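You operate a simulated robot arm through the tools that you are given. There is no shell and no other tool. Be economical: measure what you need, move in short steps, check, and stop when the job is done.

You are at the controls of a simulated two-armed robot. One attempt, no reset.

Task
Take the 1970 pink packer from the black cabinet top and leave it on the yellow pad. Put the orange brush on the black cabinet top away on the pack table top. Take the setting block and put it on top of the beam wiper. Take the ink pad and put it on top of the lapping block. Put the 2165 black packer from the chuck bench shelf on the white fixture card and the 1625 black packer on the chuck bench top. Fetch the chuck brush and set it on top of the cream tub. Push the export flap one shut. Do these in any order.

Only the result counts: the job must be done as asked and must still hold three seconds after the hand-in. Knocking over, shifting, dropping, spilling or breaking anything else fails it.

Robot
Two 7-joint arms with two-finger parallel grippers on one trunk, on a base that drives. Base frame: it is fixed to the floor where the robot stands at the start and does not move with it; the origin is under the middle of the robot, x ahead of it, y to its left, z up; the surface under the hand at the start is at about z = 0.85. Units: m, rad, N and s.
The left shoulder is at the start at [0.07, 0.133, 1.201], the right one opposite. With the tool pointing down near the work surface each hand reaches from about 0.1 to 0.64 m from the robot's upright axis, wherever it stands, measured 20 degrees to its own side. Places, roughly: beam wiper [0.5, -0.25, 0.75]; black packer [-2.75, 6, 0.5]; chuck bench top [-2.6, 5.9, 0.8]; chuck brush [-2.75, 6, 0.75]; cream tub [-0.75, 6, 0.5]; export flap one [0.6, 1.9, 0.5]; fixture card [-2.5, 6, 0.5]; ink pad [-2.5, -3, 0.75]; lapping block [-2, -2.75, 0.75]; orange brush (8x4x6 cm) [0.4, -0.1, 0.9]; pack table top [1.9, 3.3, 0.6]; pink packer [0.5, 0, 1]; setting block [0.5, -0.25, 0.75]; yellow pad [0.75, 0.25, 0.75]. Payload 1.57 kg a hand.
Tool frame (each hand has its own): the origin (TCP) lies between the finger pads and is the grasp point; the fingertips stand 0.03 m ahead of it; z points along the fingers, y is the line along which they close. Largest opening 0.08 m; finger width 0.017, thickness 0.012; the body of the gripper, 0.04 by 0.082 m, starts 0.08 m behind the TCP.
Orientation is that of the tool frame in the base frame, as [roll, pitch, yaw] about the fixed x, y, z axes, in that order (R = Rz(yaw) Ry(pitch) Rx(roll)). With the fingers straight down and closing along the base's y, the tool's x points along the base's -x, its y along +y and its z along -z.

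Tools
- The arms move only by the tool move_arm. It takes "left_series", "right_series" or both (then of equal length, played together; a hand with none holds still); each is a list of rows, each a list of 7 numbers: the shift along the base's x, y, z in units of 300 mm (1.0 is 300 mm), then the turn, a rotation vector about the base's x, y, z in units of 45 degrees (1.0 is 45 degrees), then the gripper command, from -1 (fully open) to 1 (shut), values between in proportion. In form: [[x, y, z, rx, ry, rz, gripper], ...]. A call has 1 to 12 rows; each row is the pose to reach, as a shift and turn from the pose commanded when the call began. A call with a number of a shift or a turn outside -1 to 1 is refused whole. Rows are played at 5 a second. More than 0.05 m and 0.15 rad between two rows, or a gripper value outside its range, and nothing of the call is played. A pose out of reach is approached as far as the arm can. The call stops where the force on the tool passes 40 N (or 10 N more than at its start, if that is more) or the arm is blocked; 0.2 s more then pass. Each finger travels about 0.153 m/s and halts on what it meets, pressing with about 22 N; the grip force reading is that of the motor and also rises with nothing between the fingers. The clock runs only during rows and for 0.2 s after the last one: add rows that repeat a pose to give the fingers time. The reply holds the time, the measured pose of the TCP, the force on the tool along the base axes, the opening and the grip force, in the units named above and with some noise, with the torque about the TCP (base axes, N m) and any sound that the robot's microphone picked up, and new pictures: "pictures" is both (left out), scene, wrist or none (wrist: the cameras of the hands that moved).
- Cameras (640 x 400 px; columns grow to the right, rows downward): "scene" is now at [0.123, -0.0167, 1.4229]; the picture's right is [-0.08, -1.00, 0.00], its down [-0.73, 0.06, -0.68] and it looks along [0.68, -0.06, -0.73] (base axes); focal length 288 px, centre (320, 200). "left" rides on the left gripper at [0.072, 0.007, -0.122] in its tool frame; the picture's right is [-0.09, 1.00, 0.00], its down [-0.84, -0.08, -0.54] and it looks along [-0.54, -0.05, 0.84] (tool axes); focal length 238 px, centre (320, 200). "right" rides on the right gripper at [0.072, -0.007, -0.122] in its tool frame; the picture's right is [0.09, 1.00, 0.00], its down [-0.84, 0.08, -0.54] and it looks along [-0.54, 0.05, 0.84] (tool axes); focal length 238 px, centre (320, 200). There is no depth. A picture from a camera that has moved, and an enlarged one, comes with that camera's place and axes in the base frame and with its lens. The place of the scene camera against the robot may be out by one fixed shift of up to 0.025 m in any direction.
- slide_trunk(by): slides the trunk up (or, below 0, down) by that many m; the arms and the scene camera ride with it, the base frame stays. It gives what a move gives, with no picture.
- base_move(legs): drives the robot by 1 to 6 legs, each [ahead, left, turn to the left] in m, m and rad, along the robot's own axes; the way and the turn of a leg run together, so that a leg with both is an arc; at most 1.5 m and 3.142 rad a leg. The arms and the cameras ride along, it lands a little off, and it stops where it bumps. It gives what a move gives, and a new picture of the scene camera.
- turn_head(pan, tilt): turns the head with the scene camera to pan (to the left, within 1.501 rad either way) and tilt (down, from -0.506 to 1.204), counted from straight ahead of the robot. It gives what a move gives, and a new picture of the scene camera.
- inspect(camera, box): a new picture of the part [left, top, right, bottom] of that camera's present view, enlarged. The clock stands still meanwhile.
- close_job(): hands the job in; it is judged then, once.

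Work in short steps. Places have to be worked out from the pictures, the camera data and where the tool is seen: move nearer, look again, correct. Check each grasp and each placing, and mend what went wrong. You have 217 turns and 260 pictures in all, those below and enlarged ones among them. Open the grippers and draw the arms clear of the work before you hand the job in, unless the task says otherwise; then end with one line.

The tools are called after "Request:" as name(argument=value, ...) on one line, values as JSON. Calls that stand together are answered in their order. move_arm: Moves the arms, as the interface text tells. Its arguments: {"type":"object","properties":{"left_series":{"type":"array","items":{"type":"array","items":{"type":"number"}}},"right_series":{"type":"array","items":{"type":"array","items":{"type":"number"}}},"pictures":{"type":"string","enum":["both","scene","wrist","none"]}},"required":[]} The other tools are called the same way: slide_trunk (by) slides the trunk up or down; base_move (legs) drives the base; turn_head (pan, tilt) turns the head that bears the scene camera; inspect (camera, box) takes an enlarged picture of a part of a camera's view; close_job () hands the job in.

At the start:

```text
time_s: 0.0
left_ee_pos: [0.3775, 0.0953, 1.1793]
left_ee_rot: [-3.14, 0.0, 3.141]
left_contact_force: [-0.5, 0.0, -0.2]
left_moment: [0.02, -0.01, 0.01]
left_grip_width: 0.08
left_gripper_force: 0.0
right_ee_pos: [0.4518, -0.2938, 1.1077]
right_ee_rot: [3.141, 0.0, -3.14]
right_contact_force: [-0.6, 0.5, 0.2]
right_moment: [-0.01, 0.0, -0.01]
right_grip_width: 0.0798
right_gripper_force: 0.1
trunk travel left (down, up): [-0.775, 0.165]
robot x, y, heading: [-0.0001, 0.0035, -0.004]
head pan, tilt: [-0.082, 0.822]
```

scene: 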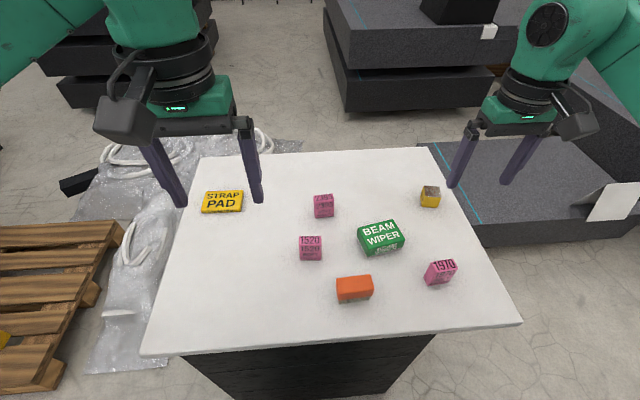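
right: 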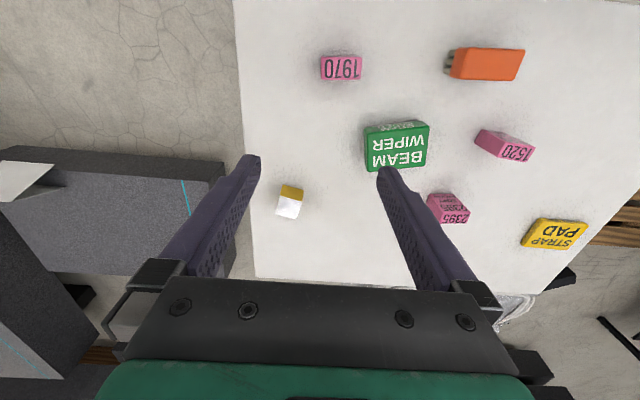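
left: 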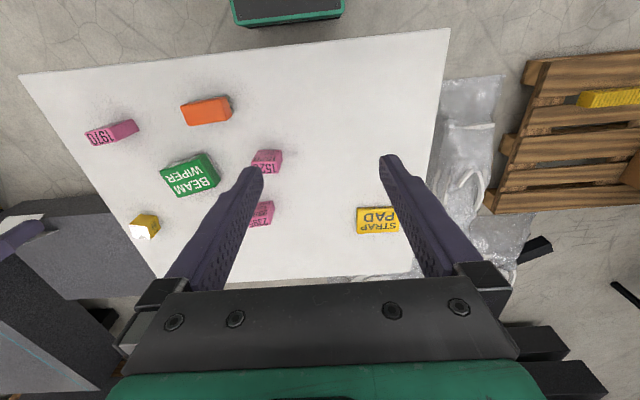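

The wrist view puts the 1970 packer near (0.40,-0.27), the block near (0.62,-0.33) and the wiper near (0.50,-0.17). I look closer at these before moving.

Request:
inspect(camera="right", box=[230, 30, 550, 230])

Request:
inspect(camera="scene", box=[180, 160, 500, 320])

```text
2.00 times, centred on (390, 130) of right
camera zoom: at [0.3792, -0.3003, 1.2288], right [-0.09, 1.0, 0.0], down [0.84, 0.08, 0.54], along [0.54, 0.05, -0.84], focal length 477 px, centre (180, 340)
```

zoom: 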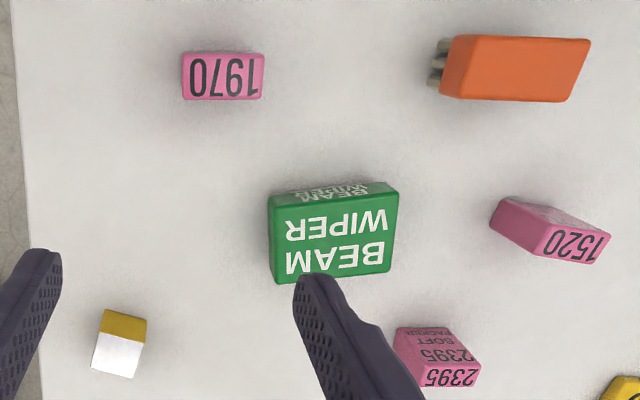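

```text
2.00 times, centred on (340, 240) of scene
camera zoom: at [0.123, -0.0167, 1.4229], right [-0.08, -1.0, 0.0], down [-0.73, 0.06, -0.68], along [0.68, -0.06, -0.73], focal length 576 px, centre (280, 120)
```

zoom: 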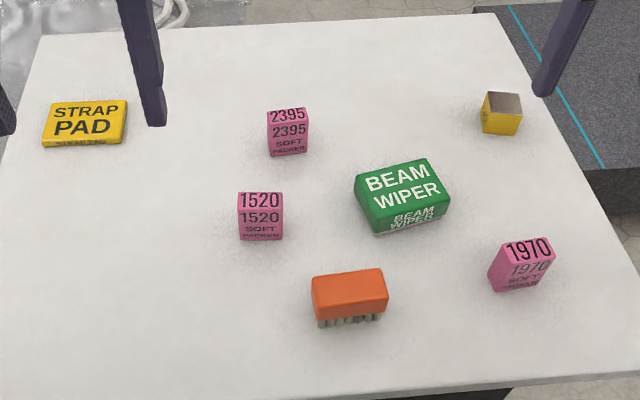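

The setting block is the small yellow cube with the shiny face; the 1970 packer is about 5.5 x 3 cm on top. I lower the right hand above the 1970 packer.

Request:
move_arm(right_series=[[-0.058, 0.024, -0.111, 0, 0, 0, -1], [-0.116, 0.049, -0.222, 0, 0, 0, -1], [-0.173, 0.073, -0.333, 0, 0, 0, -1], [-0.173, 0.073, -0.333, 0, 0, 0, -1]], pictures="wrist")

```text
time_s: 1.0
left_ee_pos: [0.3774, 0.0949, 1.1792]
left_ee_rot: [3.141, -0.001, -3.141]
left_contact_force: [0.0, 0.5, 0.3]
left_moment: [-0.02, 0.01, -0.02]
left_grip_width: 0.0799
left_gripper_force: 0.1
right_ee_pos: [0.3985, -0.2724, 1.0063]
right_ee_rot: [3.141, 0.0, -3.142]
right_contact_force: [0.3, -0.3, 0.6]
right_moment: [-0.01, 0.01, -0.01]
right_grip_width: 0.0803
right_gripper_force: 0.0
trunk travel left (down, up): [-0.775, 0.165]
robot x, y, heading: [0.0041, 0.0002, 0.001]
head pan, tilt: [-0.082, 0.822]
camera right: at [0.327, -0.2784, 1.1276], right [-0.09, 1.0, 0.0], down [0.84, 0.08, 0.54], along [0.54, 0.05, -0.84], focal length 238 px, centre (320, 200)
```

right: 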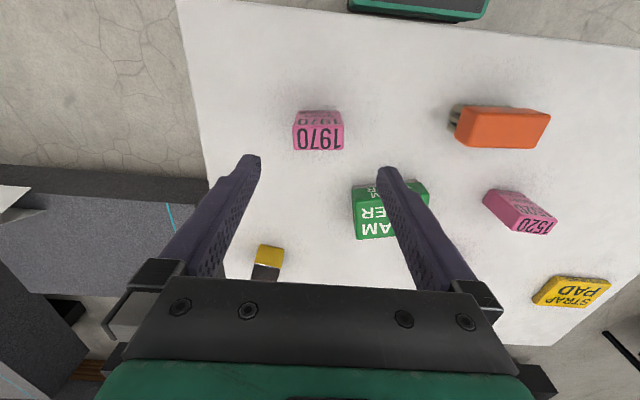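

The packer is around (0.399,-0.272) with its top at about z=0.905, turned about 5°. I go down and grip it across y.

Request:
move_arm(right_series=[[0, 0, -0.13, 0, 0, 0.11, -1], [0, 0, -0.26, 0, 0, 0.11, -1], [0, 0, -0.38, 0, 0, 0.11, -1], [0, 0, -0.38, 0, 0, 0.11, 0.5], [0, 0, -0.38, 0, 0, 0.11, 0.5]], pictures="wrist")

```text
time_s: 2.2
left_ee_pos: [0.3781, 0.0942, 1.1787]
left_ee_rot: [-3.141, 0.0, 3.141]
left_contact_force: [0.0, -0.2, 0.1]
left_moment: [-0.01, 0.02, 0.0]
left_grip_width: 0.0802
left_gripper_force: 0.0
right_ee_pos: [0.3998, -0.2733, 0.8926]
right_ee_rot: [-3.141, 0.0, -3.056]
right_contact_force: [0.7, -1.0, 0.7]
right_moment: [0.01, 0.0, -0.06]
right_grip_width: 0.0476
right_gripper_force: 21.9
trunk travel left (down, up): [-0.775, 0.165]
robot x, y, heading: [-0.0006, -0.0009, 0.0]
head pan, tilt: [-0.082, 0.822]
camera right: at [0.3286, -0.2849, 1.0141], right [-0.18, 0.98, 0.0], down [0.83, 0.15, 0.54], along [0.53, 0.1, -0.84], focal length 238 px, centre (320, 200)
```

right: 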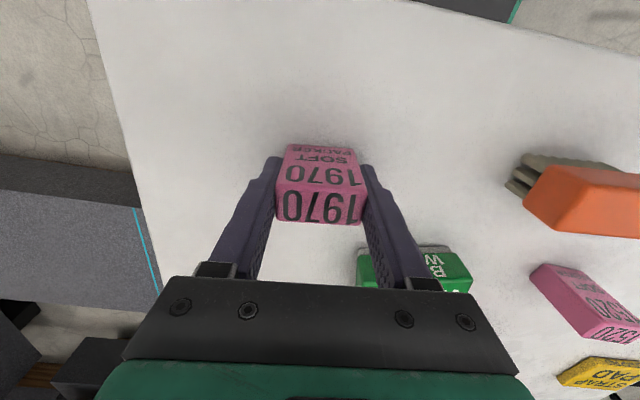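

Gripped at 0.048. I lift it and shift the base left and a little ahead so the pad is in reach.

Request:
move_arm(right_series=[[0, 0, 0.15, 0, 0, 0, 0.5], [0, 0, 0.3, 0, 0, 0, 0.5], [0, 0, 0.45, 0, 0, 0, 0.5]], pictures="none")

Request:
base_move(legs=[[0.04, 0.25, 0]])

```text
time_s: 3.0
left_ee_pos: [0.3792, 0.0958, 1.1784]
left_ee_rot: [3.141, 0.0, -3.141]
left_contact_force: [0.2, -0.7, -0.5]
left_moment: [0.03, 0.0, -0.04]
left_grip_width: 0.0799
left_gripper_force: 0.1
right_ee_pos: [0.3982, -0.2718, 1.0264]
right_ee_rot: [-3.142, 0.0, -3.055]
right_contact_force: [-0.2, -0.4, -0.6]
right_moment: [0.01, 0.0, 0.01]
right_grip_width: 0.0474
right_gripper_force: 21.8
trunk travel left (down, up): [-0.775, 0.165]
robot x, y, heading: [-0.0025, 0.0015, 0.002]
head pan, tilt: [-0.082, 0.822]
```

```text
time_s: 4.8
left_ee_pos: [0.4164, 0.3455, 1.1791]
left_ee_rot: [3.142, 0.001, -3.139]
left_contact_force: [-0.3, 0.9, 0.3]
left_moment: [0.0, 0.02, -0.02]
left_grip_width: 0.0802
left_gripper_force: 0.0
right_ee_pos: [0.4399, -0.0213, 1.0266]
right_ee_rot: [3.14, 0.0, -3.054]
right_contact_force: [-0.7, -0.9, -0.6]
right_moment: [0.04, 0.01, 0.0]
right_grip_width: 0.0472
right_gripper_force: 22.2
trunk travel left (down, up): [-0.775, 0.165]
robot x, y, heading: [0.0402, 0.2456, 0.004]
head pan, tilt: [-0.082, 0.822]
camera scene: at [0.1622, 0.2329, 1.4229], right [-0.08, -1.0, 0.0], down [-0.73, 0.06, -0.68], along [0.68, -0.05, -0.73], focal length 288 px, centre (320, 200)
```

scene: 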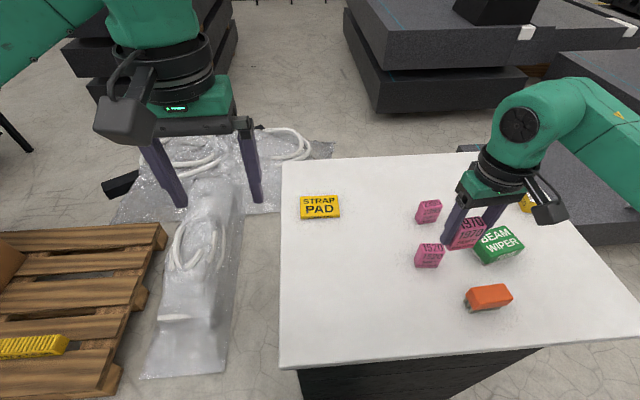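

Now I carry the packer to just short of the pad at this height and look with the wrist camera.

Request:
move_arm(right_series=[[0.09, 0.12, 0, 0, 0, 0, 0.5], [0.18, 0.24, 0, 0, 0, 0, 0.5], [0.27, 0.37, 0, 0, 0, 0, 0.5], [0.36, 0.49, 0, 0, 0, 0, 0.5], [0.45, 0.61, 0, 0, 0, 0, 0.5], [0.53, 0.73, 0, 0, 0, 0, 0.5], [0.53, 0.73, 0, 0, 0, 0, 0.5]], pictures="both")

```text
time_s: 6.4
left_ee_pos: [0.4175, 0.3461, 1.1794]
left_ee_rot: [3.141, 0.0, -3.14]
left_contact_force: [0.5, -0.6, 0.2]
left_moment: [0.03, 0.02, -0.01]
left_grip_width: 0.08
left_gripper_force: 0.0
right_ee_pos: [0.5972, 0.1972, 1.026]
right_ee_rot: [3.141, 0.002, -3.054]
right_contact_force: [-0.1, 0.1, -0.9]
right_moment: [-0.01, -0.01, -0.01]
right_grip_width: 0.0476
right_gripper_force: 21.9
trunk travel left (down, up): [-0.775, 0.165]
robot x, y, heading: [0.0381, 0.2481, 0.006]
head pan, tilt: [-0.082, 0.822]
camera scene: at [0.1623, 0.2335, 1.4229], right [-0.08, -1.0, 0.0], down [-0.73, 0.06, -0.68], along [0.68, -0.05, -0.73], focal length 288 px, centre (320, 200)
camera right: at [0.5256, 0.1855, 1.1483], right [-0.18, 0.98, 0.0], down [0.83, 0.15, 0.54], along [0.53, 0.1, -0.84], focal length 238 px, centre (320, 200)
```

scene: 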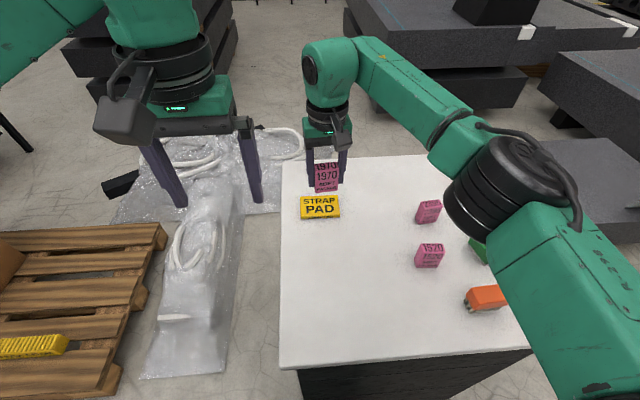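
right: 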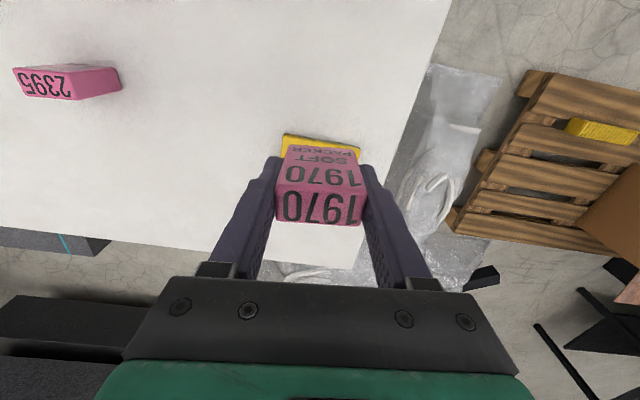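

The pad's near edge is at x≈0.62, y 0.16–0.255, so its centre is near (0.65,0.206). I move over it and down to just above it.

Request:
move_arm(right_series=[[0.1, 0.015, 0, 0, 0, -0.1, 0.5], [0.177, 0.03, 0, 0, 0, -0.1, 0.5], [0.177, 0.03, -0.15, 0, 0, -0.1, 0.5], [0.177, 0.03, -0.3, 0, 0, -0.1, 0.5], [0.177, 0.03, -0.35, 0, 0, -0.1, 0.5], [0.177, 0.03, -0.35, 0, 0, -0.1, 0.5]], pictures="wrist")

Request:
inspect(camera="scene", box=[280, 140, 400, 240])

```text
time_s: 7.8
left_ee_pos: [0.4168, 0.346, 1.18]
left_ee_rot: [3.141, 0.001, -3.14]
left_contact_force: [-0.3, -0.2, -0.7]
left_moment: [0.01, 0.01, -0.02]
left_grip_width: 0.08
left_gripper_force: 0.0
right_ee_pos: [0.6225, 0.2055, 0.9273]
right_ee_rot: [-3.141, 0.0, -3.132]
right_contact_force: [0.6, -0.2, -0.9]
right_moment: [0.02, -0.02, 0.03]
right_grip_width: 0.0476
right_gripper_force: 21.9
right hand out of reach, approached as far as the arm can: row 1, 2, 3, 4, 5, 6
trunk travel left (down, up): [-0.775, 0.165]
robot x, y, heading: [0.0394, 0.2525, 0.0]
head pan, tilt: [-0.082, 0.822]
camera right: at [0.5504, 0.1993, 1.0487], right [-0.1, 0.99, 0.0], down [0.84, 0.08, 0.54], along [0.54, 0.06, -0.84], focal length 238 px, centre (320, 200)
```

right: 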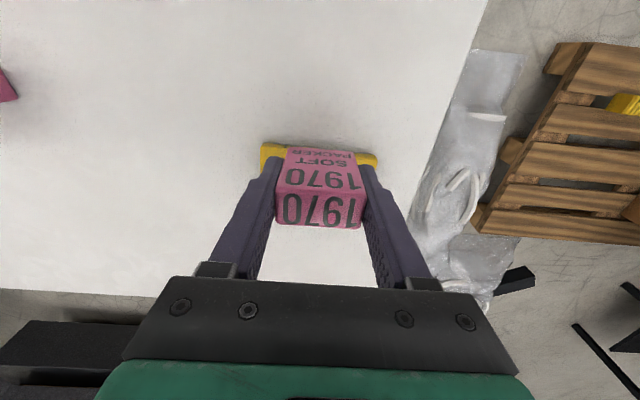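

```text
4.00 times, centred on (340, 190) of scene
camera zoom: at [0.1628, 0.2337, 1.4228], right [-0.08, -1.0, 0.0], down [-0.73, 0.06, -0.68], along [0.68, -0.05, -0.73], focal length 1151 px, centre (240, 240)
```

zoom: 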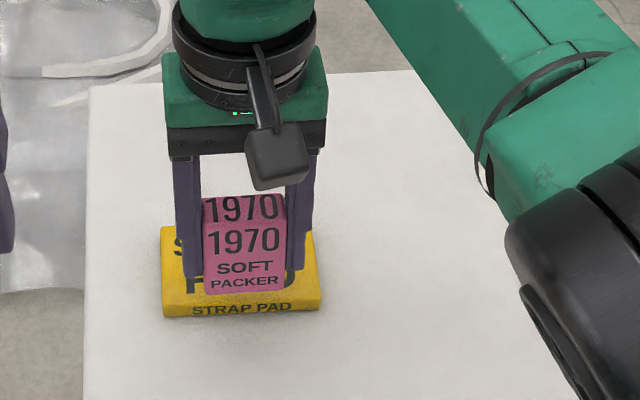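

The arm ran out of reach 2.7 cm short. The base front is about 0.2 m ahead of its centre and the table edge at x=0.30, so 3 cm ahead is safe.

Request:
base_move(legs=[[0.03, 0.0, 0]])

```text
time_s: 8.7
left_ee_pos: [0.4408, 0.3477, 1.1811]
left_ee_rot: [-3.141, 0.005, -3.139]
left_contact_force: [-0.2, -0.4, 0.3]
left_moment: [-0.02, -0.07, -0.02]
left_grip_width: 0.0799
left_gripper_force: 0.0
right_ee_pos: [0.6478, 0.2061, 0.9307]
right_ee_rot: [-3.14, 0.006, -3.133]
right_contact_force: [-0.5, 0.5, -0.6]
right_moment: [-0.03, 0.0, -0.01]
right_grip_width: 0.0474
right_gripper_force: 22.0
trunk travel left (down, up): [-0.775, 0.165]
robot x, y, heading: [0.0682, 0.2523, -0.001]
head pan, tilt: [-0.082, 0.822]
camera scene: at [0.1848, 0.235, 1.4236], right [-0.08, -1.0, 0.0], down [-0.73, 0.06, -0.68], along [0.68, -0.05, -0.73], focal length 288 px, centre (320, 200)
```

scene: 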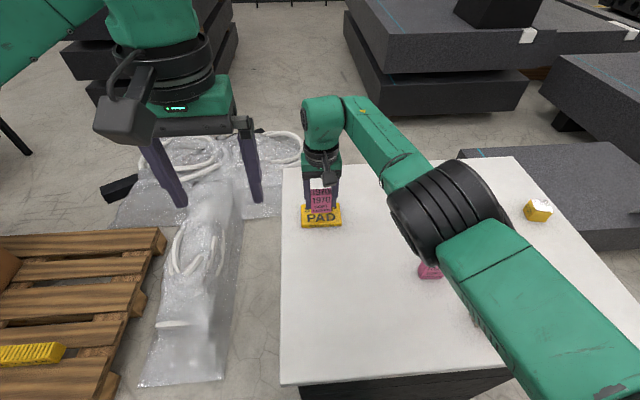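

Now at (0.648,0.206). I lower in a small step toward the pad.

Request:
move_arm(right_series=[[0, 0, -0.02, 0, 0, 0, 0.5], [0, 0, -0.035, 0, 0, 0, 0.5], [0, 0, -0.035, 0, 0, 0, 0.5]], pictures="wrist")

Request:
inspect(camera="scene", box=[280, 140, 380, 240])

```text
time_s: 9.5
left_ee_pos: [0.4477, 0.347, 1.1788]
left_ee_rot: [3.139, 0.0, -3.14]
left_contact_force: [0.1, 0.8, -0.1]
left_moment: [0.02, -0.01, 0.0]
left_grip_width: 0.08
left_gripper_force: 0.0
right_ee_pos: [0.6523, 0.2067, 0.9176]
right_ee_rot: [3.141, -0.002, -3.133]
right_contact_force: [0.5, 0.3, -0.2]
right_moment: [0.0, 0.0, -0.02]
right_grip_width: 0.0475
right_gripper_force: 22.2
trunk travel left (down, up): [-0.775, 0.165]
robot x, y, heading: [0.0691, 0.2511, 0.006]
head pan, tilt: [-0.082, 0.822]
camera right: at [0.5799, 0.2, 1.0382], right [-0.1, 0.99, 0.0], down [0.84, 0.09, 0.54], along [0.54, 0.05, -0.84], focal length 238 px, centre (320, 200)
```

right: 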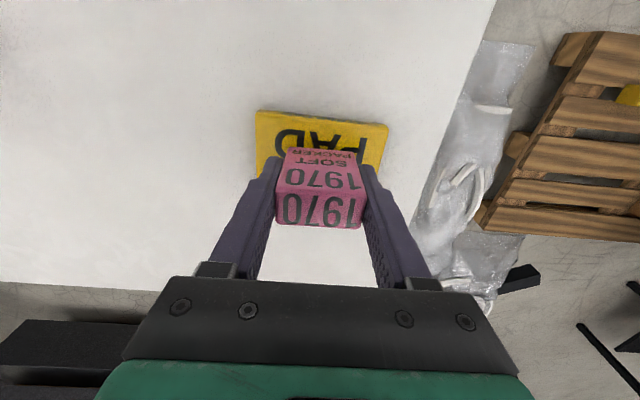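

```text
4.00 times, centred on (330, 190) of scene
camera zoom: at [0.1931, 0.2349, 1.4227], right [-0.08, -1.0, 0.0], down [-0.73, 0.06, -0.68], along [0.68, -0.05, -0.73], focal length 1151 px, centre (280, 240)
```

zoom: 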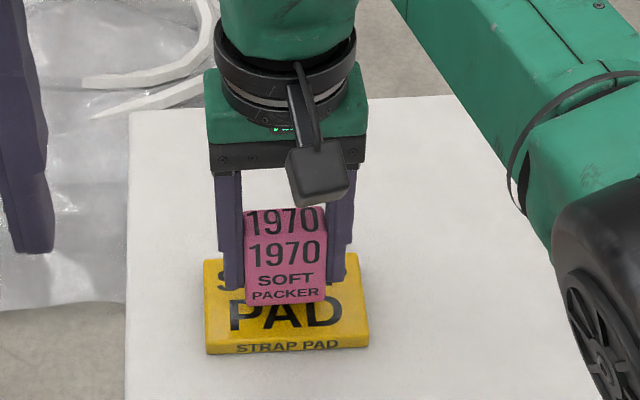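

The packer is centred over the pad. I lower by small steps until it touches.

Request:
move_arm(right_series=[[0, 0, -0.015, 0, 0, 0, 0.5], [0, 0, -0.025, 0, 0, 0, 0.5], [0, 0, -0.025, 0, 0, 0, 0.5]], pictures="none")

Request:
inspect(camera="scene", box=[280, 140, 380, 240])

```text
time_s: 10.3
left_ee_pos: [0.4448, 0.3475, 1.1782]
left_ee_rot: [3.141, 0.0, -3.14]
left_contact_force: [-0.8, 0.2, -0.8]
left_moment: [0.01, 0.03, 0.01]
left_grip_width: 0.08
left_gripper_force: 0.1
right_ee_pos: [0.652, 0.2064, 0.912]
right_ee_rot: [-3.14, 0.0, -3.131]
right_contact_force: [-0.7, -0.9, -0.5]
right_moment: [0.03, 0.0, 0.03]
right_grip_width: 0.0477
right_gripper_force: 21.8
right hand out of reach, approached as far as the arm can: row 2, 3
trunk travel left (down, up): [-0.775, 0.165]
robot x, y, heading: [0.0656, 0.248, -0.003]
head pan, tilt: [-0.082, 0.822]
```

```text
4.00 times, centred on (330, 190) of scene
camera zoom: at [0.1919, 0.2349, 1.4229], right [-0.08, -1.0, 0.0], down [-0.73, 0.06, -0.68], along [0.68, -0.05, -0.73], focal length 1151 px, centre (280, 240)
```

zoom: 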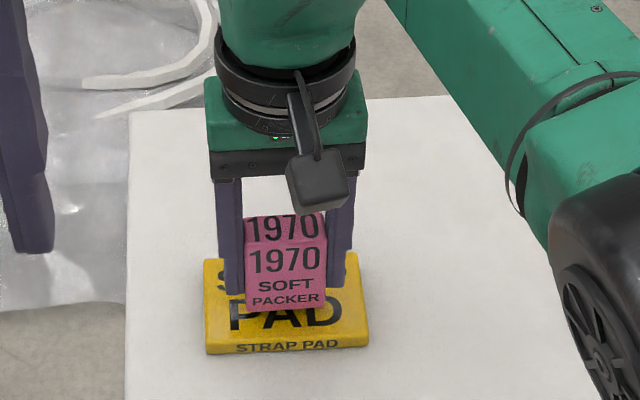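

Out of reach at this depth; I pull x back by 6 mm and lower further.

Request:
move_arm(right_series=[[-0.03, 0, -0.0, 0, 0, 0, 0.5], [-0.03, 0, -0.015, 0, 0, 0, 0.5], [-0.03, 0, -0.02, 0, 0, 0, 0.5], [-0.03, 0, -0.02, 0, 0, 0, 0.5]], pictures="none")

```text
time_s: 11.3
left_ee_pos: [0.4465, 0.3462, 1.1781]
left_ee_rot: [-3.141, 0.0, -3.139]
left_contact_force: [-0.4, -0.4, -0.2]
left_moment: [0.0, 0.0, 0.0]
left_grip_width: 0.0801
left_gripper_force: 0.1
right_ee_pos: [0.6421, 0.2074, 0.9074]
right_ee_rot: [-3.141, 0.0, -3.133]
right_contact_force: [0.4, 0.2, -0.9]
right_moment: [0.01, -0.07, 0.0]
right_grip_width: 0.0476
right_gripper_force: 21.8
right hand out of reach, approached as far as the arm can: row 1
trunk travel left (down, up): [-0.775, 0.165]
robot x, y, heading: [0.0656, 0.2524, 0.004]
head pan, tilt: [-0.082, 0.822]
```

No contact yet; I continue down a few millimetres.

Request:
move_arm(right_series=[[0.01, 0, -0.006, 0, 0, 0, 0.5], [0.01, 0, -0.012, 0, 0, 0, 0.5], [0.01, 0, -0.016, 0, 0, 0, 0.5], [0.01, 0, -0.016, 0, 0, 0, 0.5]], pictures="none")

Request:
inspect(camera="scene", box=[280, 140, 380, 240])

```text
time_s: 12.3
left_ee_pos: [0.4456, 0.3463, 1.181]
left_ee_rot: [3.141, 0.003, -3.14]
left_contact_force: [-0.2, -0.6, 0.2]
left_moment: [0.0, -0.01, -0.03]
left_grip_width: 0.08
left_gripper_force: 0.1
right_ee_pos: [0.6433, 0.2073, 0.9049]
right_ee_rot: [-3.141, 0.005, -3.131]
right_contact_force: [3.8, -0.6, 12.3]
right_moment: [-0.04, -0.08, 0.01]
right_grip_width: 0.0477
right_gripper_force: 22.0
trunk travel left (down, up): [-0.775, 0.165]
robot x, y, heading: [0.0709, 0.2491, 0.001]
head pan, tilt: [-0.082, 0.822]
```

```text
4.00 times, centred on (330, 190) of scene
camera zoom: at [0.1899, 0.2349, 1.4232], right [-0.08, -1.0, 0.0], down [-0.73, 0.06, -0.68], along [0.68, -0.05, -0.73], focal length 1151 px, centre (280, 240)
```

zoom: 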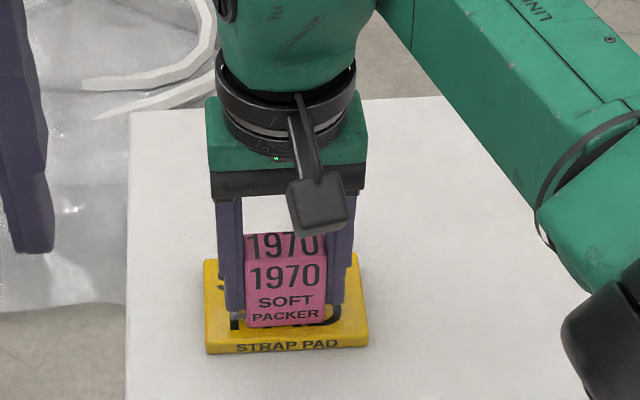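

Contact at 12 N. I ease off slightly, open, and rise straight up.

Request:
move_arm(right_series=[[0, 0, 0.003, 0, 0, 0, 0.5], [0, 0, 0.003, 0, 0, 0, -0.7], [0, 0, 0.003, 0, 0, 0, -0.9], [0, 0, 0.1, 0, 0, 0, -0.9], [0, 0, 0.25, 0, 0, 0, -0.9], [0, 0, 0.4, 0, 0, 0, -0.9]], pictures="both")

```text
time_s: 13.7
left_ee_pos: [0.4456, 0.3471, 1.1789]
left_ee_rot: [-3.141, 0.001, -3.141]
left_contact_force: [-1.4, 0.0, 0.7]
left_moment: [0.02, -0.04, 0.01]
left_grip_width: 0.08
left_gripper_force: 0.2
right_ee_pos: [0.6437, 0.2076, 1.0226]
right_ee_rot: [3.141, 0.0, -3.132]
right_contact_force: [-0.8, 0.5, 0.8]
right_moment: [0.02, -0.02, 0.0]
right_grip_width: 0.0762
right_gripper_force: 0.0
trunk travel left (down, up): [-0.775, 0.165]
robot x, y, heading: [0.0672, 0.25, -0.001]
head pan, tilt: [-0.082, 0.822]
camera scene: at [0.1906, 0.2354, 1.4229], right [-0.08, -1.0, 0.0], down [-0.73, 0.06, -0.68], along [0.68, -0.05, -0.73], focal length 288 px, centre (320, 200)
camera right: at [0.5715, 0.1996, 1.1443], right [-0.1, 0.99, 0.0], down [0.84, 0.09, 0.54], along [0.54, 0.05, -0.84], focal length 238 px, centre (320, 200)
```

scene: 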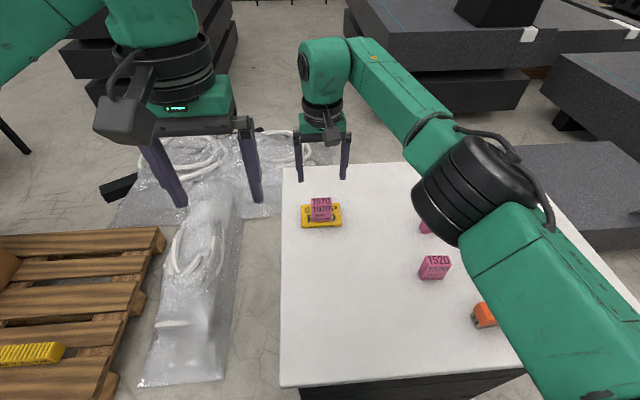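
right: 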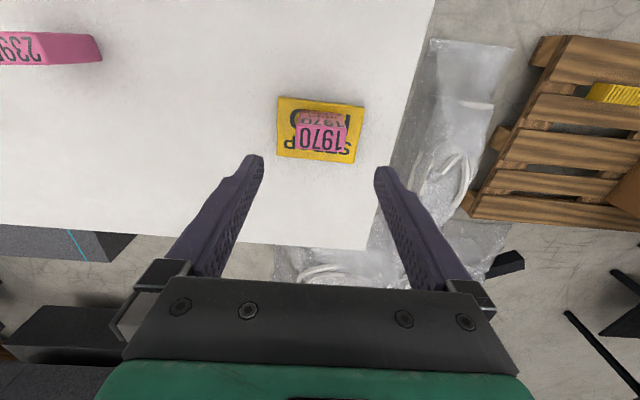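

The packer stands on the pad. I drive right by 0.35 m to work on the setting block and the wiper.

Request:
base_move(legs=[[0.0, -0.35, 0]])

Request:
move_arm(right_series=[[-0.05, -0.16, 0, 0, 0, 0, -1], [-0.11, -0.32, 0, 0, 0, 0, -1], [-0.16, -0.48, 0, 0, 0, 0, -1], [-0.22, -0.64, 0, 0, 0, 0, -1], [-0.22, -0.64, 0, 0, 0, 0, -1]], pictures="wrist")

```text
time_s: 15.9
left_ee_pos: [0.4468, -0.0016, 1.1788]
left_ee_rot: [-3.141, -0.001, -3.141]
left_contact_force: [-0.2, -0.3, 0.7]
left_moment: [0.01, 0.0, 0.01]
left_grip_width: 0.0799
left_gripper_force: 0.1
right_ee_pos: [0.6458, -0.1429, 1.0222]
right_ee_rot: [-3.14, 0.0, -3.131]
right_contact_force: [-0.4, 0.5, 0.2]
right_moment: [0.01, -0.04, -0.03]
right_grip_width: 0.0761
right_gripper_force: 0.0
trunk travel left (down, up): [-0.775, 0.165]
robot x, y, heading: [0.0707, -0.0968, 0.008]
head pan, tilt: [-0.082, 0.822]
camera scene: at [0.1925, -0.1138, 1.4229], right [-0.08, -1.0, 0.0], down [-0.73, 0.06, -0.68], along [0.68, -0.05, -0.73], focal length 288 px, centre (320, 200)
```

scene: 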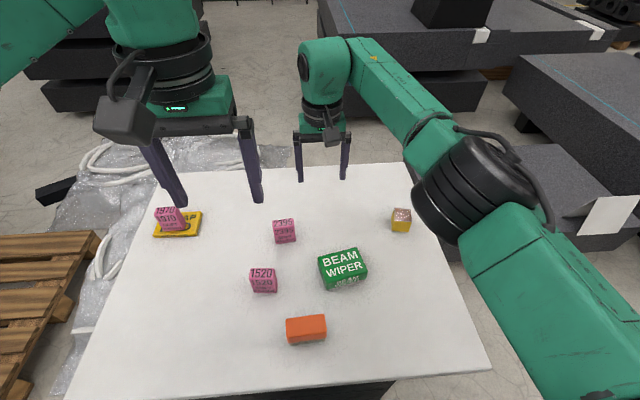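

```text
refused: row 1 steps farther than a row can; nothing moved
```

Step slightly too long; I repeat with more rows.

Request:
move_arm(right_series=[[-0.04, -0.13, 0, 0, 0, 0, -1], [-0.08, -0.26, 0, 0, 0, 0, -1], [-0.12, -0.39, 0, 0, 0, 0, -1], [-0.16, -0.52, 0, 0, 0, 0, -1], [-0.2, -0.64, 0, 0, 0, 0, -1], [-0.2, -0.64, 0, 0, 0, 0, -1]], pictures="wrist")

```text
time_s: 17.3
left_ee_pos: [0.447, -0.0024, 1.1794]
left_ee_rot: [-3.141, 0.0, -3.14]
left_contact_force: [-0.4, -0.1, 0.5]
left_moment: [-0.03, 0.0, 0.02]
left_grip_width: 0.0799
left_gripper_force: 0.0
right_ee_pos: [0.5864, -0.3352, 1.0221]
right_ee_rot: [-3.141, -0.001, -3.131]
right_contact_force: [0.7, 0.1, -0.7]
right_moment: [0.02, -0.01, 0.02]
right_grip_width: 0.08
right_gripper_force: 0.0
trunk travel left (down, up): [-0.775, 0.165]
robot x, y, heading: [0.0671, -0.0976, -0.001]
head pan, tilt: [-0.082, 0.822]
camera right: at [0.514, -0.3422, 1.1442], right [-0.1, 0.99, 0.0], down [0.84, 0.09, 0.54], along [0.54, 0.06, -0.84], focal length 238 px, centre (320, 200)
```

right: 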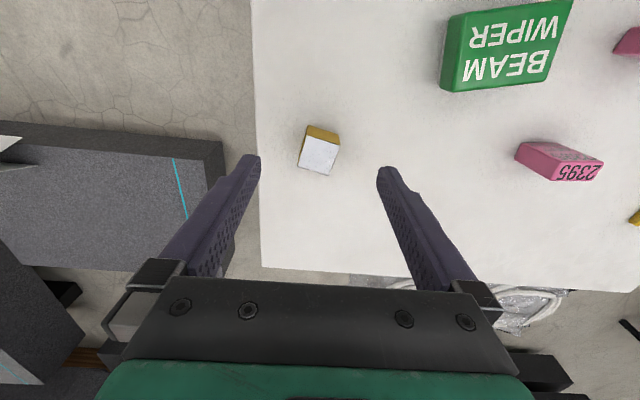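

Request:
inspect(camera="right", box=[280, 110, 360, 190])

Request:
inspect(camera="scene", box=[300, 180, 440, 300])

```text
5.00 times, centred on (320, 150) of right
camera zoom: at [0.514, -0.3422, 1.1442], right [-0.1, 0.99, 0.0], down [0.84, 0.09, 0.54], along [0.54, 0.06, -0.84], focal length 1192 px, centre (320, 450)
```

zoom: 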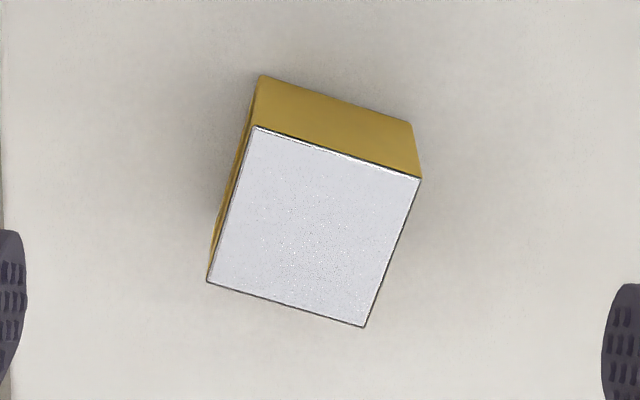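

```text
3.33 times, centred on (370, 240) of scene
camera zoom: at [0.1928, -0.1143, 1.4228], right [-0.08, -1.0, 0.0], down [-0.73, 0.06, -0.68], along [0.68, -0.05, -0.73], focal length 959 px, centre (153, 67)
```

zoom: 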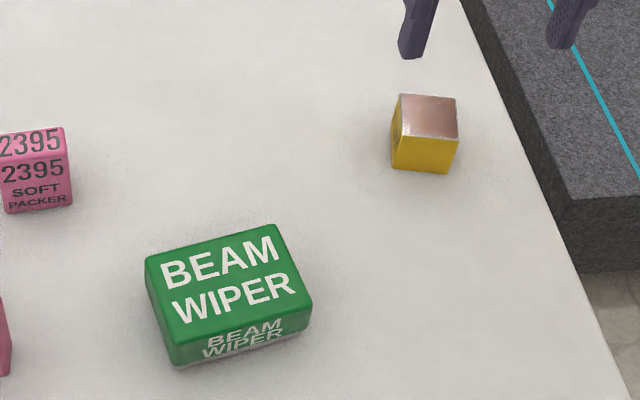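

The block is a ~3.9 cm cube at (0.617,-0.332), turned about -11°, top at about 0.889. I turn the tool, go down and grip it.

Request:
move_arm(right_series=[[0.05, 0.01, -0.1, 0, 0, -0.14, -1], [0.102, 0.01, -0.2, 0, 0, -0.268, -1], [0.102, 0.01, -0.35, 0, 0, -0.268, -1], [0.102, 0.01, -0.45, 0, 0, -0.268, -1], [0.102, 0.01, -0.45, 0, 0, -0.268, 0.5], [0.102, 0.01, -0.45, 0, 0, -0.268, 0.5]], pictures="wrist")

```text
time_s: 18.7
left_ee_pos: [0.4479, -0.0024, 1.1792]
left_ee_rot: [3.141, 0.0, -3.141]
left_contact_force: [0.7, -0.2, 0.5]
left_moment: [0.0, 0.02, -0.01]
left_grip_width: 0.08
left_gripper_force: 0.0
right_ee_pos: [0.6163, -0.3317, 0.8862]
right_ee_rot: [3.141, 0.001, 2.941]
right_contact_force: [1.1, -0.3, -0.9]
right_moment: [-0.03, -0.12, -0.01]
right_grip_width: 0.04
right_gripper_force: 21.9
trunk travel left (down, up): [-0.775, 0.165]
robot x, y, heading: [0.0711, -0.1008, 0.001]
head pan, tilt: [-0.082, 0.822]
camera right: at [0.5439, -0.3246, 1.0074], right [0.11, 0.99, 0.0], down [0.84, -0.09, 0.54], along [0.54, -0.06, -0.84], focal length 238 px, centre (320, 200)
```

right: 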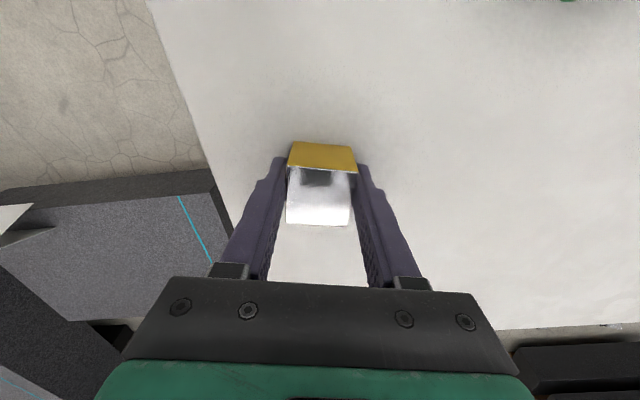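

Gripped at 0.040. I lift it and carry it to above the wiper, turning to the wiper's direction.

Request:
move_arm(right_series=[[0, 0, 0.15, 0, 0, 0, 0.5], [0, 0, 0.3, 0, 0, 0, 0.5], [-0.08, 0.11, 0.3, 0, 0, 0.12, 0.5], [-0.16, 0.22, 0.3, 0, 0, 0.24, 0.5], [-0.24, 0.33, 0.3, 0, 0, 0.36, 0.5], [-0.32, 0.44, 0.3, 0, 0, 0.5, 0.5], [-0.394, 0.553, 0.3, 0, 0, 0.51, 0.5], [-0.394, 0.553, 0.3, 0, 0, 0.51, 0.5]], pictures="both")

```text
time_s: 20.5
left_ee_pos: [0.4484, -0.0033, 1.1782]
left_ee_rot: [3.141, 0.001, -3.14]
left_contact_force: [0.5, -0.4, 0.1]
left_moment: [0.02, 0.0, 0.0]
left_grip_width: 0.08
left_gripper_force: 0.1
right_ee_pos: [0.498, -0.1686, 0.9773]
right_ee_rot: [-3.141, 0.001, -2.941]
right_contact_force: [0.4, -0.5, -5.2]
right_moment: [-0.01, 0.0, 0.03]
right_grip_width: 0.04
right_gripper_force: 22.2
trunk travel left (down, up): [-0.775, 0.165]
robot x, y, heading: [0.0712, -0.0969, 0.002]
head pan, tilt: [-0.082, 0.822]
camera scene: at [0.1934, -0.1162, 1.4228], right [-0.08, -1.0, 0.0], down [-0.73, 0.06, -0.68], along [0.68, -0.05, -0.73], focal length 288 px, centre (320, 200)
camera right: at [0.4285, -0.1885, 1.098], right [-0.29, 0.96, 0.0], down [0.81, 0.24, 0.54], along [0.52, 0.16, -0.84], focal length 238 px, centre (320, 200)
```

scene: 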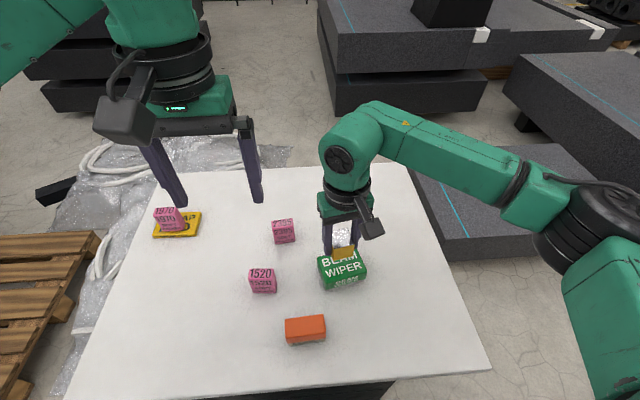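
right: 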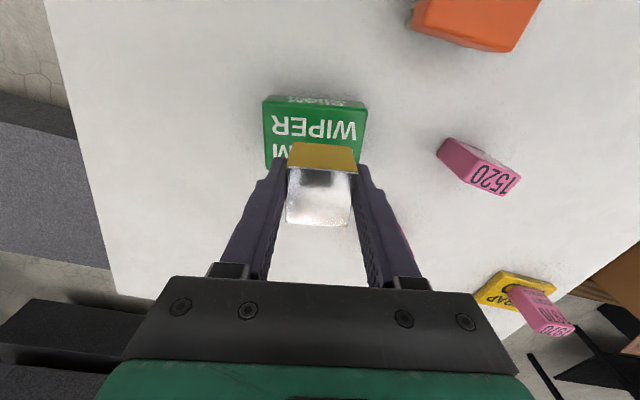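

The block is over the wiper within about 5 mm. I lower it to just above and then feel for contact.

Request:
move_arm(right_series=[[0.006, -0.012, -0.08, 0, 0, 0, 0.5], [0.006, -0.012, -0.15, 0, 0, 0, 0.5], [0.006, -0.012, -0.16, 0, 0, 0, 0.5], [0.006, -0.012, -0.17, 0, 0, 0, 0.5], [0.006, -0.012, -0.17, 0, 0, 0, 0.5]], pictures="none")

Request:
inspect(camera="scene", box=[290, 200, 410, 300])

```text
time_s: 21.7
left_ee_pos: [0.446, -0.0028, 1.1795]
left_ee_rot: [-3.141, 0.003, -3.14]
left_contact_force: [-0.2, -0.2, 0.5]
left_moment: [0.03, -0.04, 0.0]
left_grip_width: 0.0796
left_gripper_force: 0.0
right_ee_pos: [0.4998, -0.1733, 0.9271]
right_ee_rot: [3.14, 0.002, -2.943]
right_contact_force: [2.4, -2.6, 11.0]
right_moment: [-0.19, 0.02, -0.01]
right_grip_width: 0.04
right_gripper_force: 22.2
trunk travel left (down, up): [-0.775, 0.165]
robot x, y, heading: [0.0677, -0.0999, 0.001]
head pan, tilt: [-0.082, 0.822]
```

```text
4.00 times, centred on (350, 250) of scene
camera zoom: at [0.1916, -0.1155, 1.4232], right [-0.08, -1.0, 0.0], down [-0.73, 0.06, -0.68], along [0.68, -0.05, -0.73], focal length 1151 px, centre (200, 0)
```

zoom: 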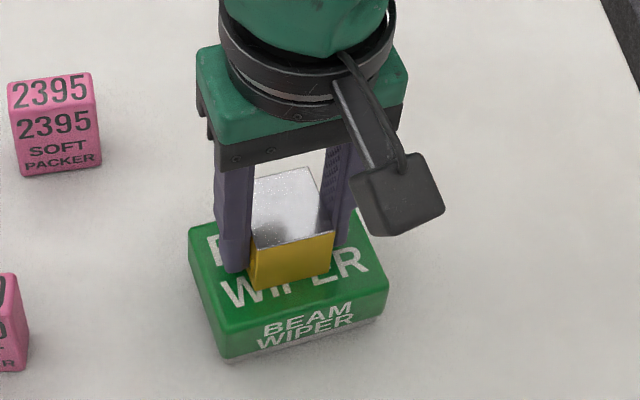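

Touching the wiper, well centred. I ease off, release and rise.

Request:
move_arm(right_series=[[0, 0, 0.004, 0, 0, 0, 0.5], [0, 0, 0.004, 0, 0, 0, -0.5], [0, 0, 0.004, 0, 0, 0, -0.8], [0, 0, 0.1, 0, 0, 0, -0.8], [0, 0, 0.25, 0, 0, 0, -0.8], [0, 0, 0.4, 0, 0, 0, -0.8]], pictures="wrist")

```text
time_s: 23.1
left_ee_pos: [0.4463, -0.0033, 1.1785]
left_ee_rot: [-3.139, 0.001, -3.141]
left_contact_force: [-0.7, -0.3, -0.2]
left_moment: [-0.02, -0.02, 0.01]
left_grip_width: 0.0796
left_gripper_force: 0.0
right_ee_pos: [0.4995, -0.1699, 1.0467]
right_ee_rot: [3.141, -0.001, -2.943]
right_contact_force: [0.5, 0.6, 0.1]
right_moment: [0.0, 0.01, -0.03]
right_grip_width: 0.072
right_gripper_force: 0.1
trunk travel left (down, up): [-0.775, 0.165]
robot x, y, heading: [0.0678, -0.0986, -0.005]
head pan, tilt: [-0.082, 0.822]
camera right: at [0.4289, -0.1899, 1.1686], right [-0.29, 0.96, 0.0], down [0.8, 0.24, 0.54], along [0.52, 0.16, -0.84], focal length 238 px, centre (320, 200)
```

right: 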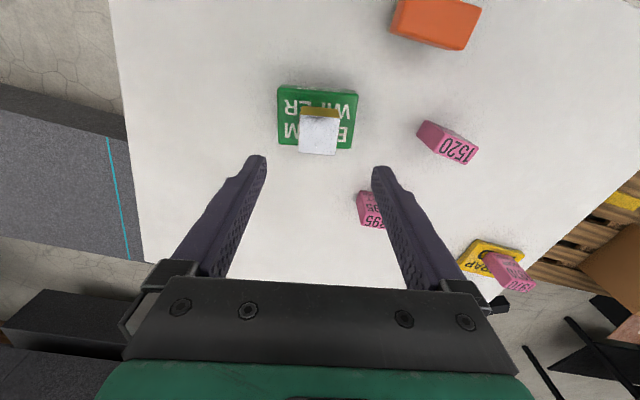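

Block placed. Next the orange brush; I zoom the scene camera to get its place and direction.

Request:
inspect(camera="scene", box=[260, 290, 360, 360])

Request:
inspect(camera="left", box=[0, 0, 640, 400])

```text
5.71 times, centred on (310, 325) of scene
camera zoom: at [0.1918, -0.1148, 1.4229], right [-0.08, -1.0, 0.0], down [-0.73, 0.06, -0.68], along [0.68, -0.05, -0.73], focal length 1645 px, centre (377, -514)
```

zoom: 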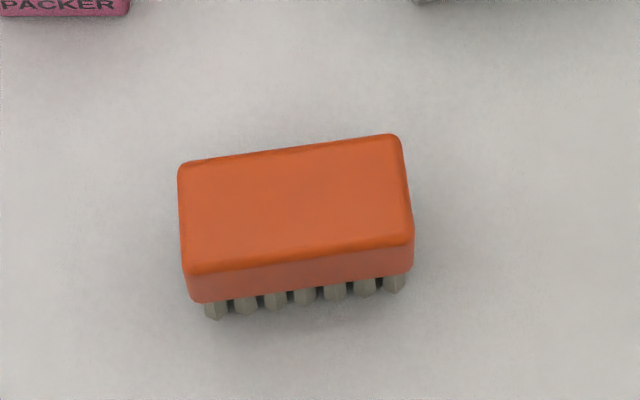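

```text
1.00 times, centred on (320, 200) of left (not enlarged: the box is as wide or as high as the picture)
camera zoom: at [0.3743, 0.0026, 1.3003], right [0.09, 1.0, 0.0], down [0.84, -0.07, 0.54], along [0.54, -0.05, -0.84], focal length 238 px, centre (320, 200)
```

zoom: 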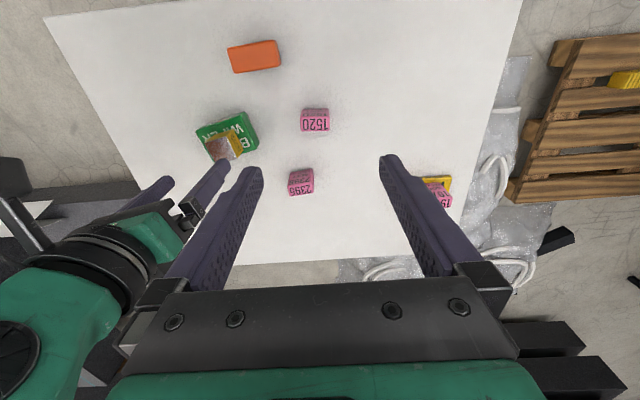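

The brush is at about (0.373,-0.088), long side along y, so I close across x: I bring the right hand over it while turning the tool a quarter turn (in two calls).

Request:
move_arm(right_series=[[-0.06, 0.04, 0, 0, 0, 0.18, -1], [-0.12, 0.08, 0, 0, 0, 0.36, -1], [-0.18, 0.12, 0, 0, 0, 0.54, -1], [-0.24, 0.16, 0, 0, 0, 0.72, -1], [-0.3, 0.2, 0, 0, 0, 0.9, -1], [-0.36, 0.24, 0, 0, 0, 1.0, -1]], pictures="none")

Request:
move_arm(right_series=[[-0.05, 0.02, 0, 0, 0, 0.18, -1], [-0.06, 0.03, 0, 0, 0, 0.36, -1], [-0.06, 0.03, 0, 0, 0, 0.54, -1], [-0.06, 0.03, 0, 0, 0, 0.72, -1], [-0.06, 0.03, 0, 0, 0, 0.81, -1], [-0.06, 0.03, 0, 0, 0, 0.81, -1]], pictures="both")

```text
time_s: 24.5
left_ee_pos: [0.4469, -0.0023, 1.1778]
left_ee_rot: [-3.138, -0.001, -3.14]
left_contact_force: [-0.1, 0.4, 0.1]
left_moment: [-0.02, -0.02, 0.0]
left_grip_width: 0.08
left_gripper_force: 0.0
right_ee_pos: [0.3915, -0.0983, 1.0465]
right_ee_rot: [3.141, 0.0, -2.155]
right_contact_force: [-0.2, -0.6, 0.4]
right_moment: [-0.01, 0.02, -0.01]
right_grip_width: 0.0799
right_gripper_force: 0.1
trunk travel left (down, up): [-0.775, 0.165]
robot x, y, heading: [0.0709, -0.1001, 0.005]
head pan, tilt: [-0.082, 0.822]
```

```text
time_s: 25.9
left_ee_pos: [0.4461, -0.003, 1.1788]
left_ee_rot: [3.141, 0.0, -3.139]
left_contact_force: [0.2, -0.3, 0.4]
left_moment: [-0.01, 0.01, -0.01]
left_grip_width: 0.0802
left_gripper_force: 0.1
right_ee_pos: [0.3726, -0.0898, 1.0467]
right_ee_rot: [3.141, 0.0, -1.78]
right_contact_force: [0.1, 0.6, 0.2]
right_moment: [0.0, 0.01, -0.03]
right_grip_width: 0.0798
right_gripper_force: 0.0
right hand out of reach, approached as far as the arm can: row 4, 5, 6
trunk travel left (down, up): [-0.775, 0.165]
robot x, y, heading: [0.0653, -0.101, -0.002]
head pan, tilt: [-0.082, 0.822]
camera scene: at [0.1925, -0.1154, 1.4229], right [-0.08, -1.0, 0.0], down [-0.73, 0.06, -0.68], along [0.68, -0.05, -0.73], focal length 288 px, centre (320, 200)
camera right: at [0.3641, -0.1605, 1.1679], right [-0.99, 0.12, 0.0], down [0.1, 0.83, 0.54], along [0.06, 0.54, -0.84], focal length 238 px, centre (320, 200)
```

scene: 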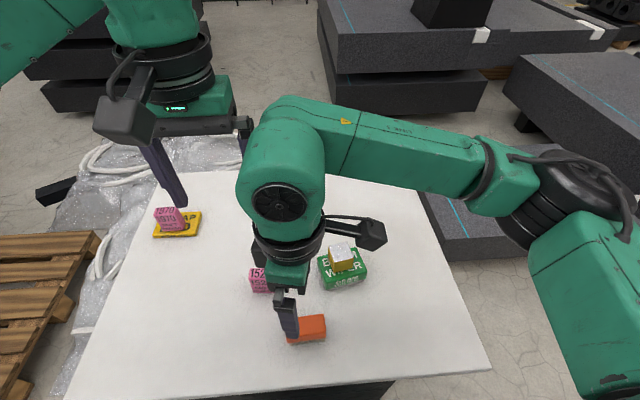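
right: 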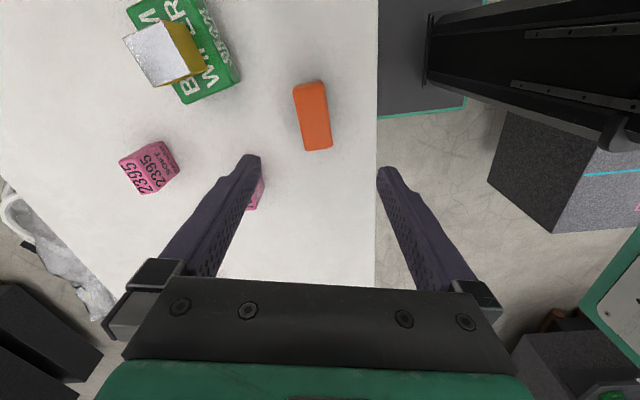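

The right wrist stops at about 78°, 15° short. I'll use the left hand instead, so I move the right one away first.

Request:
move_arm(right_series=[[0.0, -0.08, 0.1, 0, 0, -0.18, -1], [0.0, -0.2, 0.2, 0, 0, -0.36, -1], [0.02, -0.35, 0.25, 0, 0, -0.54, -1], [0.05, -0.5, 0.3, 0, 0, -0.72, -1], [0.1, -0.65, 0.3, 0, 0, -0.9, -1], [0.15, -0.8, 0.3, 0, 0, -1, -1], [0.15, -0.95, 0.3, 0, 0, -1, -1]], pictures="none")

Request:
move_arm(left_series=[[-0.04, -0.05, -0.08, 0, 0, 0.18, -1], [-0.08, -0.1, -0.16, 0, 0, 0.36, -1], [-0.12, -0.14, -0.24, 0, 0, 0.54, -1], [-0.16, -0.19, -0.32, 0, 0, 0.72, -1], [-0.2, -0.24, -0.4, 0, 0, 0.9, -1], [-0.243, -0.28, -0.42, 0, 0, 1.0, -1]], pictures="none")

Request:
move_arm(left_series=[[0, 0, 0, 0, 0, 0.18, -1], [0, 0, 0, 0, 0, 0.36, -1], [0, 0, 0, 0, 0, 0.54, -1], [0, 0, 0, 0, 0, 0.72, -1], [0, 0, 0, 0, 0, 0.9, -1], [0, 0, 0, 0, 0, 1.0, -1], [0, 0, 0, 0, 0, 1.0, -1]], pictures="wrist")

```text
time_s: 27.5
left_ee_pos: [0.4458, -0.0037, 1.1803]
left_ee_rot: [-3.141, 0.002, -3.14]
left_contact_force: [-0.5, 0.1, -0.1]
left_moment: [0.02, -0.05, 0.01]
left_grip_width: 0.08
left_gripper_force: 0.0
right_ee_pos: [0.4091, -0.3422, 1.1346]
right_ee_rot: [-3.14, 0.0, -2.57]
right_contact_force: [-0.5, -0.5, 0.5]
right_moment: [-0.01, 0.0, 0.03]
right_grip_width: 0.08
right_gripper_force: 0.0
right hand out of reach, approached as far as the arm can: row 7
trunk travel left (down, up): [-0.775, 0.165]
robot x, y, heading: [0.0671, -0.1007, -0.003]
head pan, tilt: [-0.082, 0.822]
```

```text
time_s: 28.9
left_ee_pos: [0.3741, -0.0877, 1.0526]
left_ee_rot: [-3.138, 0.001, -2.352]
left_contact_force: [1.1, 0.2, 0.0]
left_moment: [0.02, -0.02, 0.0]
left_grip_width: 0.0801
left_gripper_force: 0.1
right_ee_pos: [0.4094, -0.3416, 1.1339]
right_ee_rot: [-3.139, -0.001, -2.569]
right_contact_force: [-0.4, 0.2, -0.6]
right_moment: [0.01, -0.02, 0.01]
right_grip_width: 0.0802
right_gripper_force: 0.0
trunk travel left (down, up): [-0.775, 0.165]
robot x, y, heading: [0.0683, -0.1007, 0.004]
head pan, tilt: [-0.082, 0.822]
```

```text
time_s: 30.5
left_ee_pos: [0.3739, -0.0868, 1.0535]
left_ee_rot: [-3.141, -0.001, -1.565]
left_contact_force: [-0.1, 0.2, 0.3]
left_moment: [0.0, 0.02, 0.01]
left_grip_width: 0.0799
left_gripper_force: 0.1
right_ee_pos: [0.4098, -0.3425, 1.1342]
right_ee_rot: [-3.141, 0.0, -2.569]
right_contact_force: [0.7, 0.5, -0.1]
right_moment: [-0.02, 0.02, -0.01]
right_grip_width: 0.0802
right_gripper_force: 0.1
trunk travel left (down, up): [-0.775, 0.165]
robot x, y, heading: [0.0683, -0.1003, 0.003]
head pan, tilt: [-0.082, 0.822]
camera left: at [0.3671, -0.1604, 1.1741], right [-1.0, 0.09, 0.0], down [0.07, 0.84, 0.54], along [0.05, 0.54, -0.84], focal length 238 px, centre (320, 200)
```

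left: 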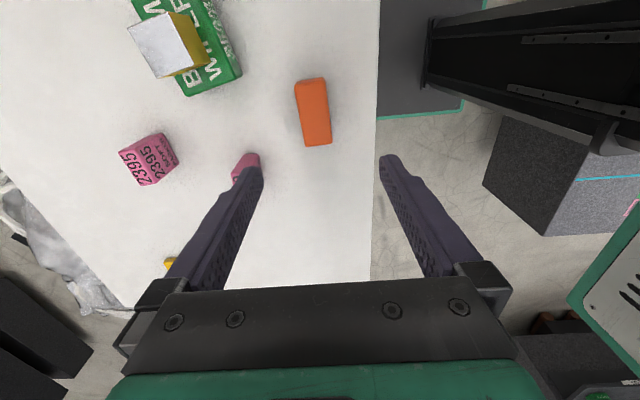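

Left reaches the turn. I zoom on the brush for its exact pose.

Request:
inspect(camera="left", box=[264, 62, 360, 158])

```text
4.17 times, centred on (312, 110) of left
camera zoom: at [0.3671, -0.1604, 1.1741], right [-1.0, 0.09, 0.0], down [0.07, 0.84, 0.54], along [0.05, 0.54, -0.84], focal length 993 px, centre (353, 575)
```

zoom: 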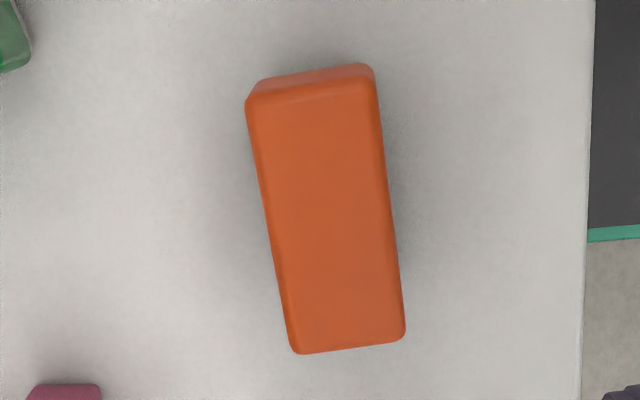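

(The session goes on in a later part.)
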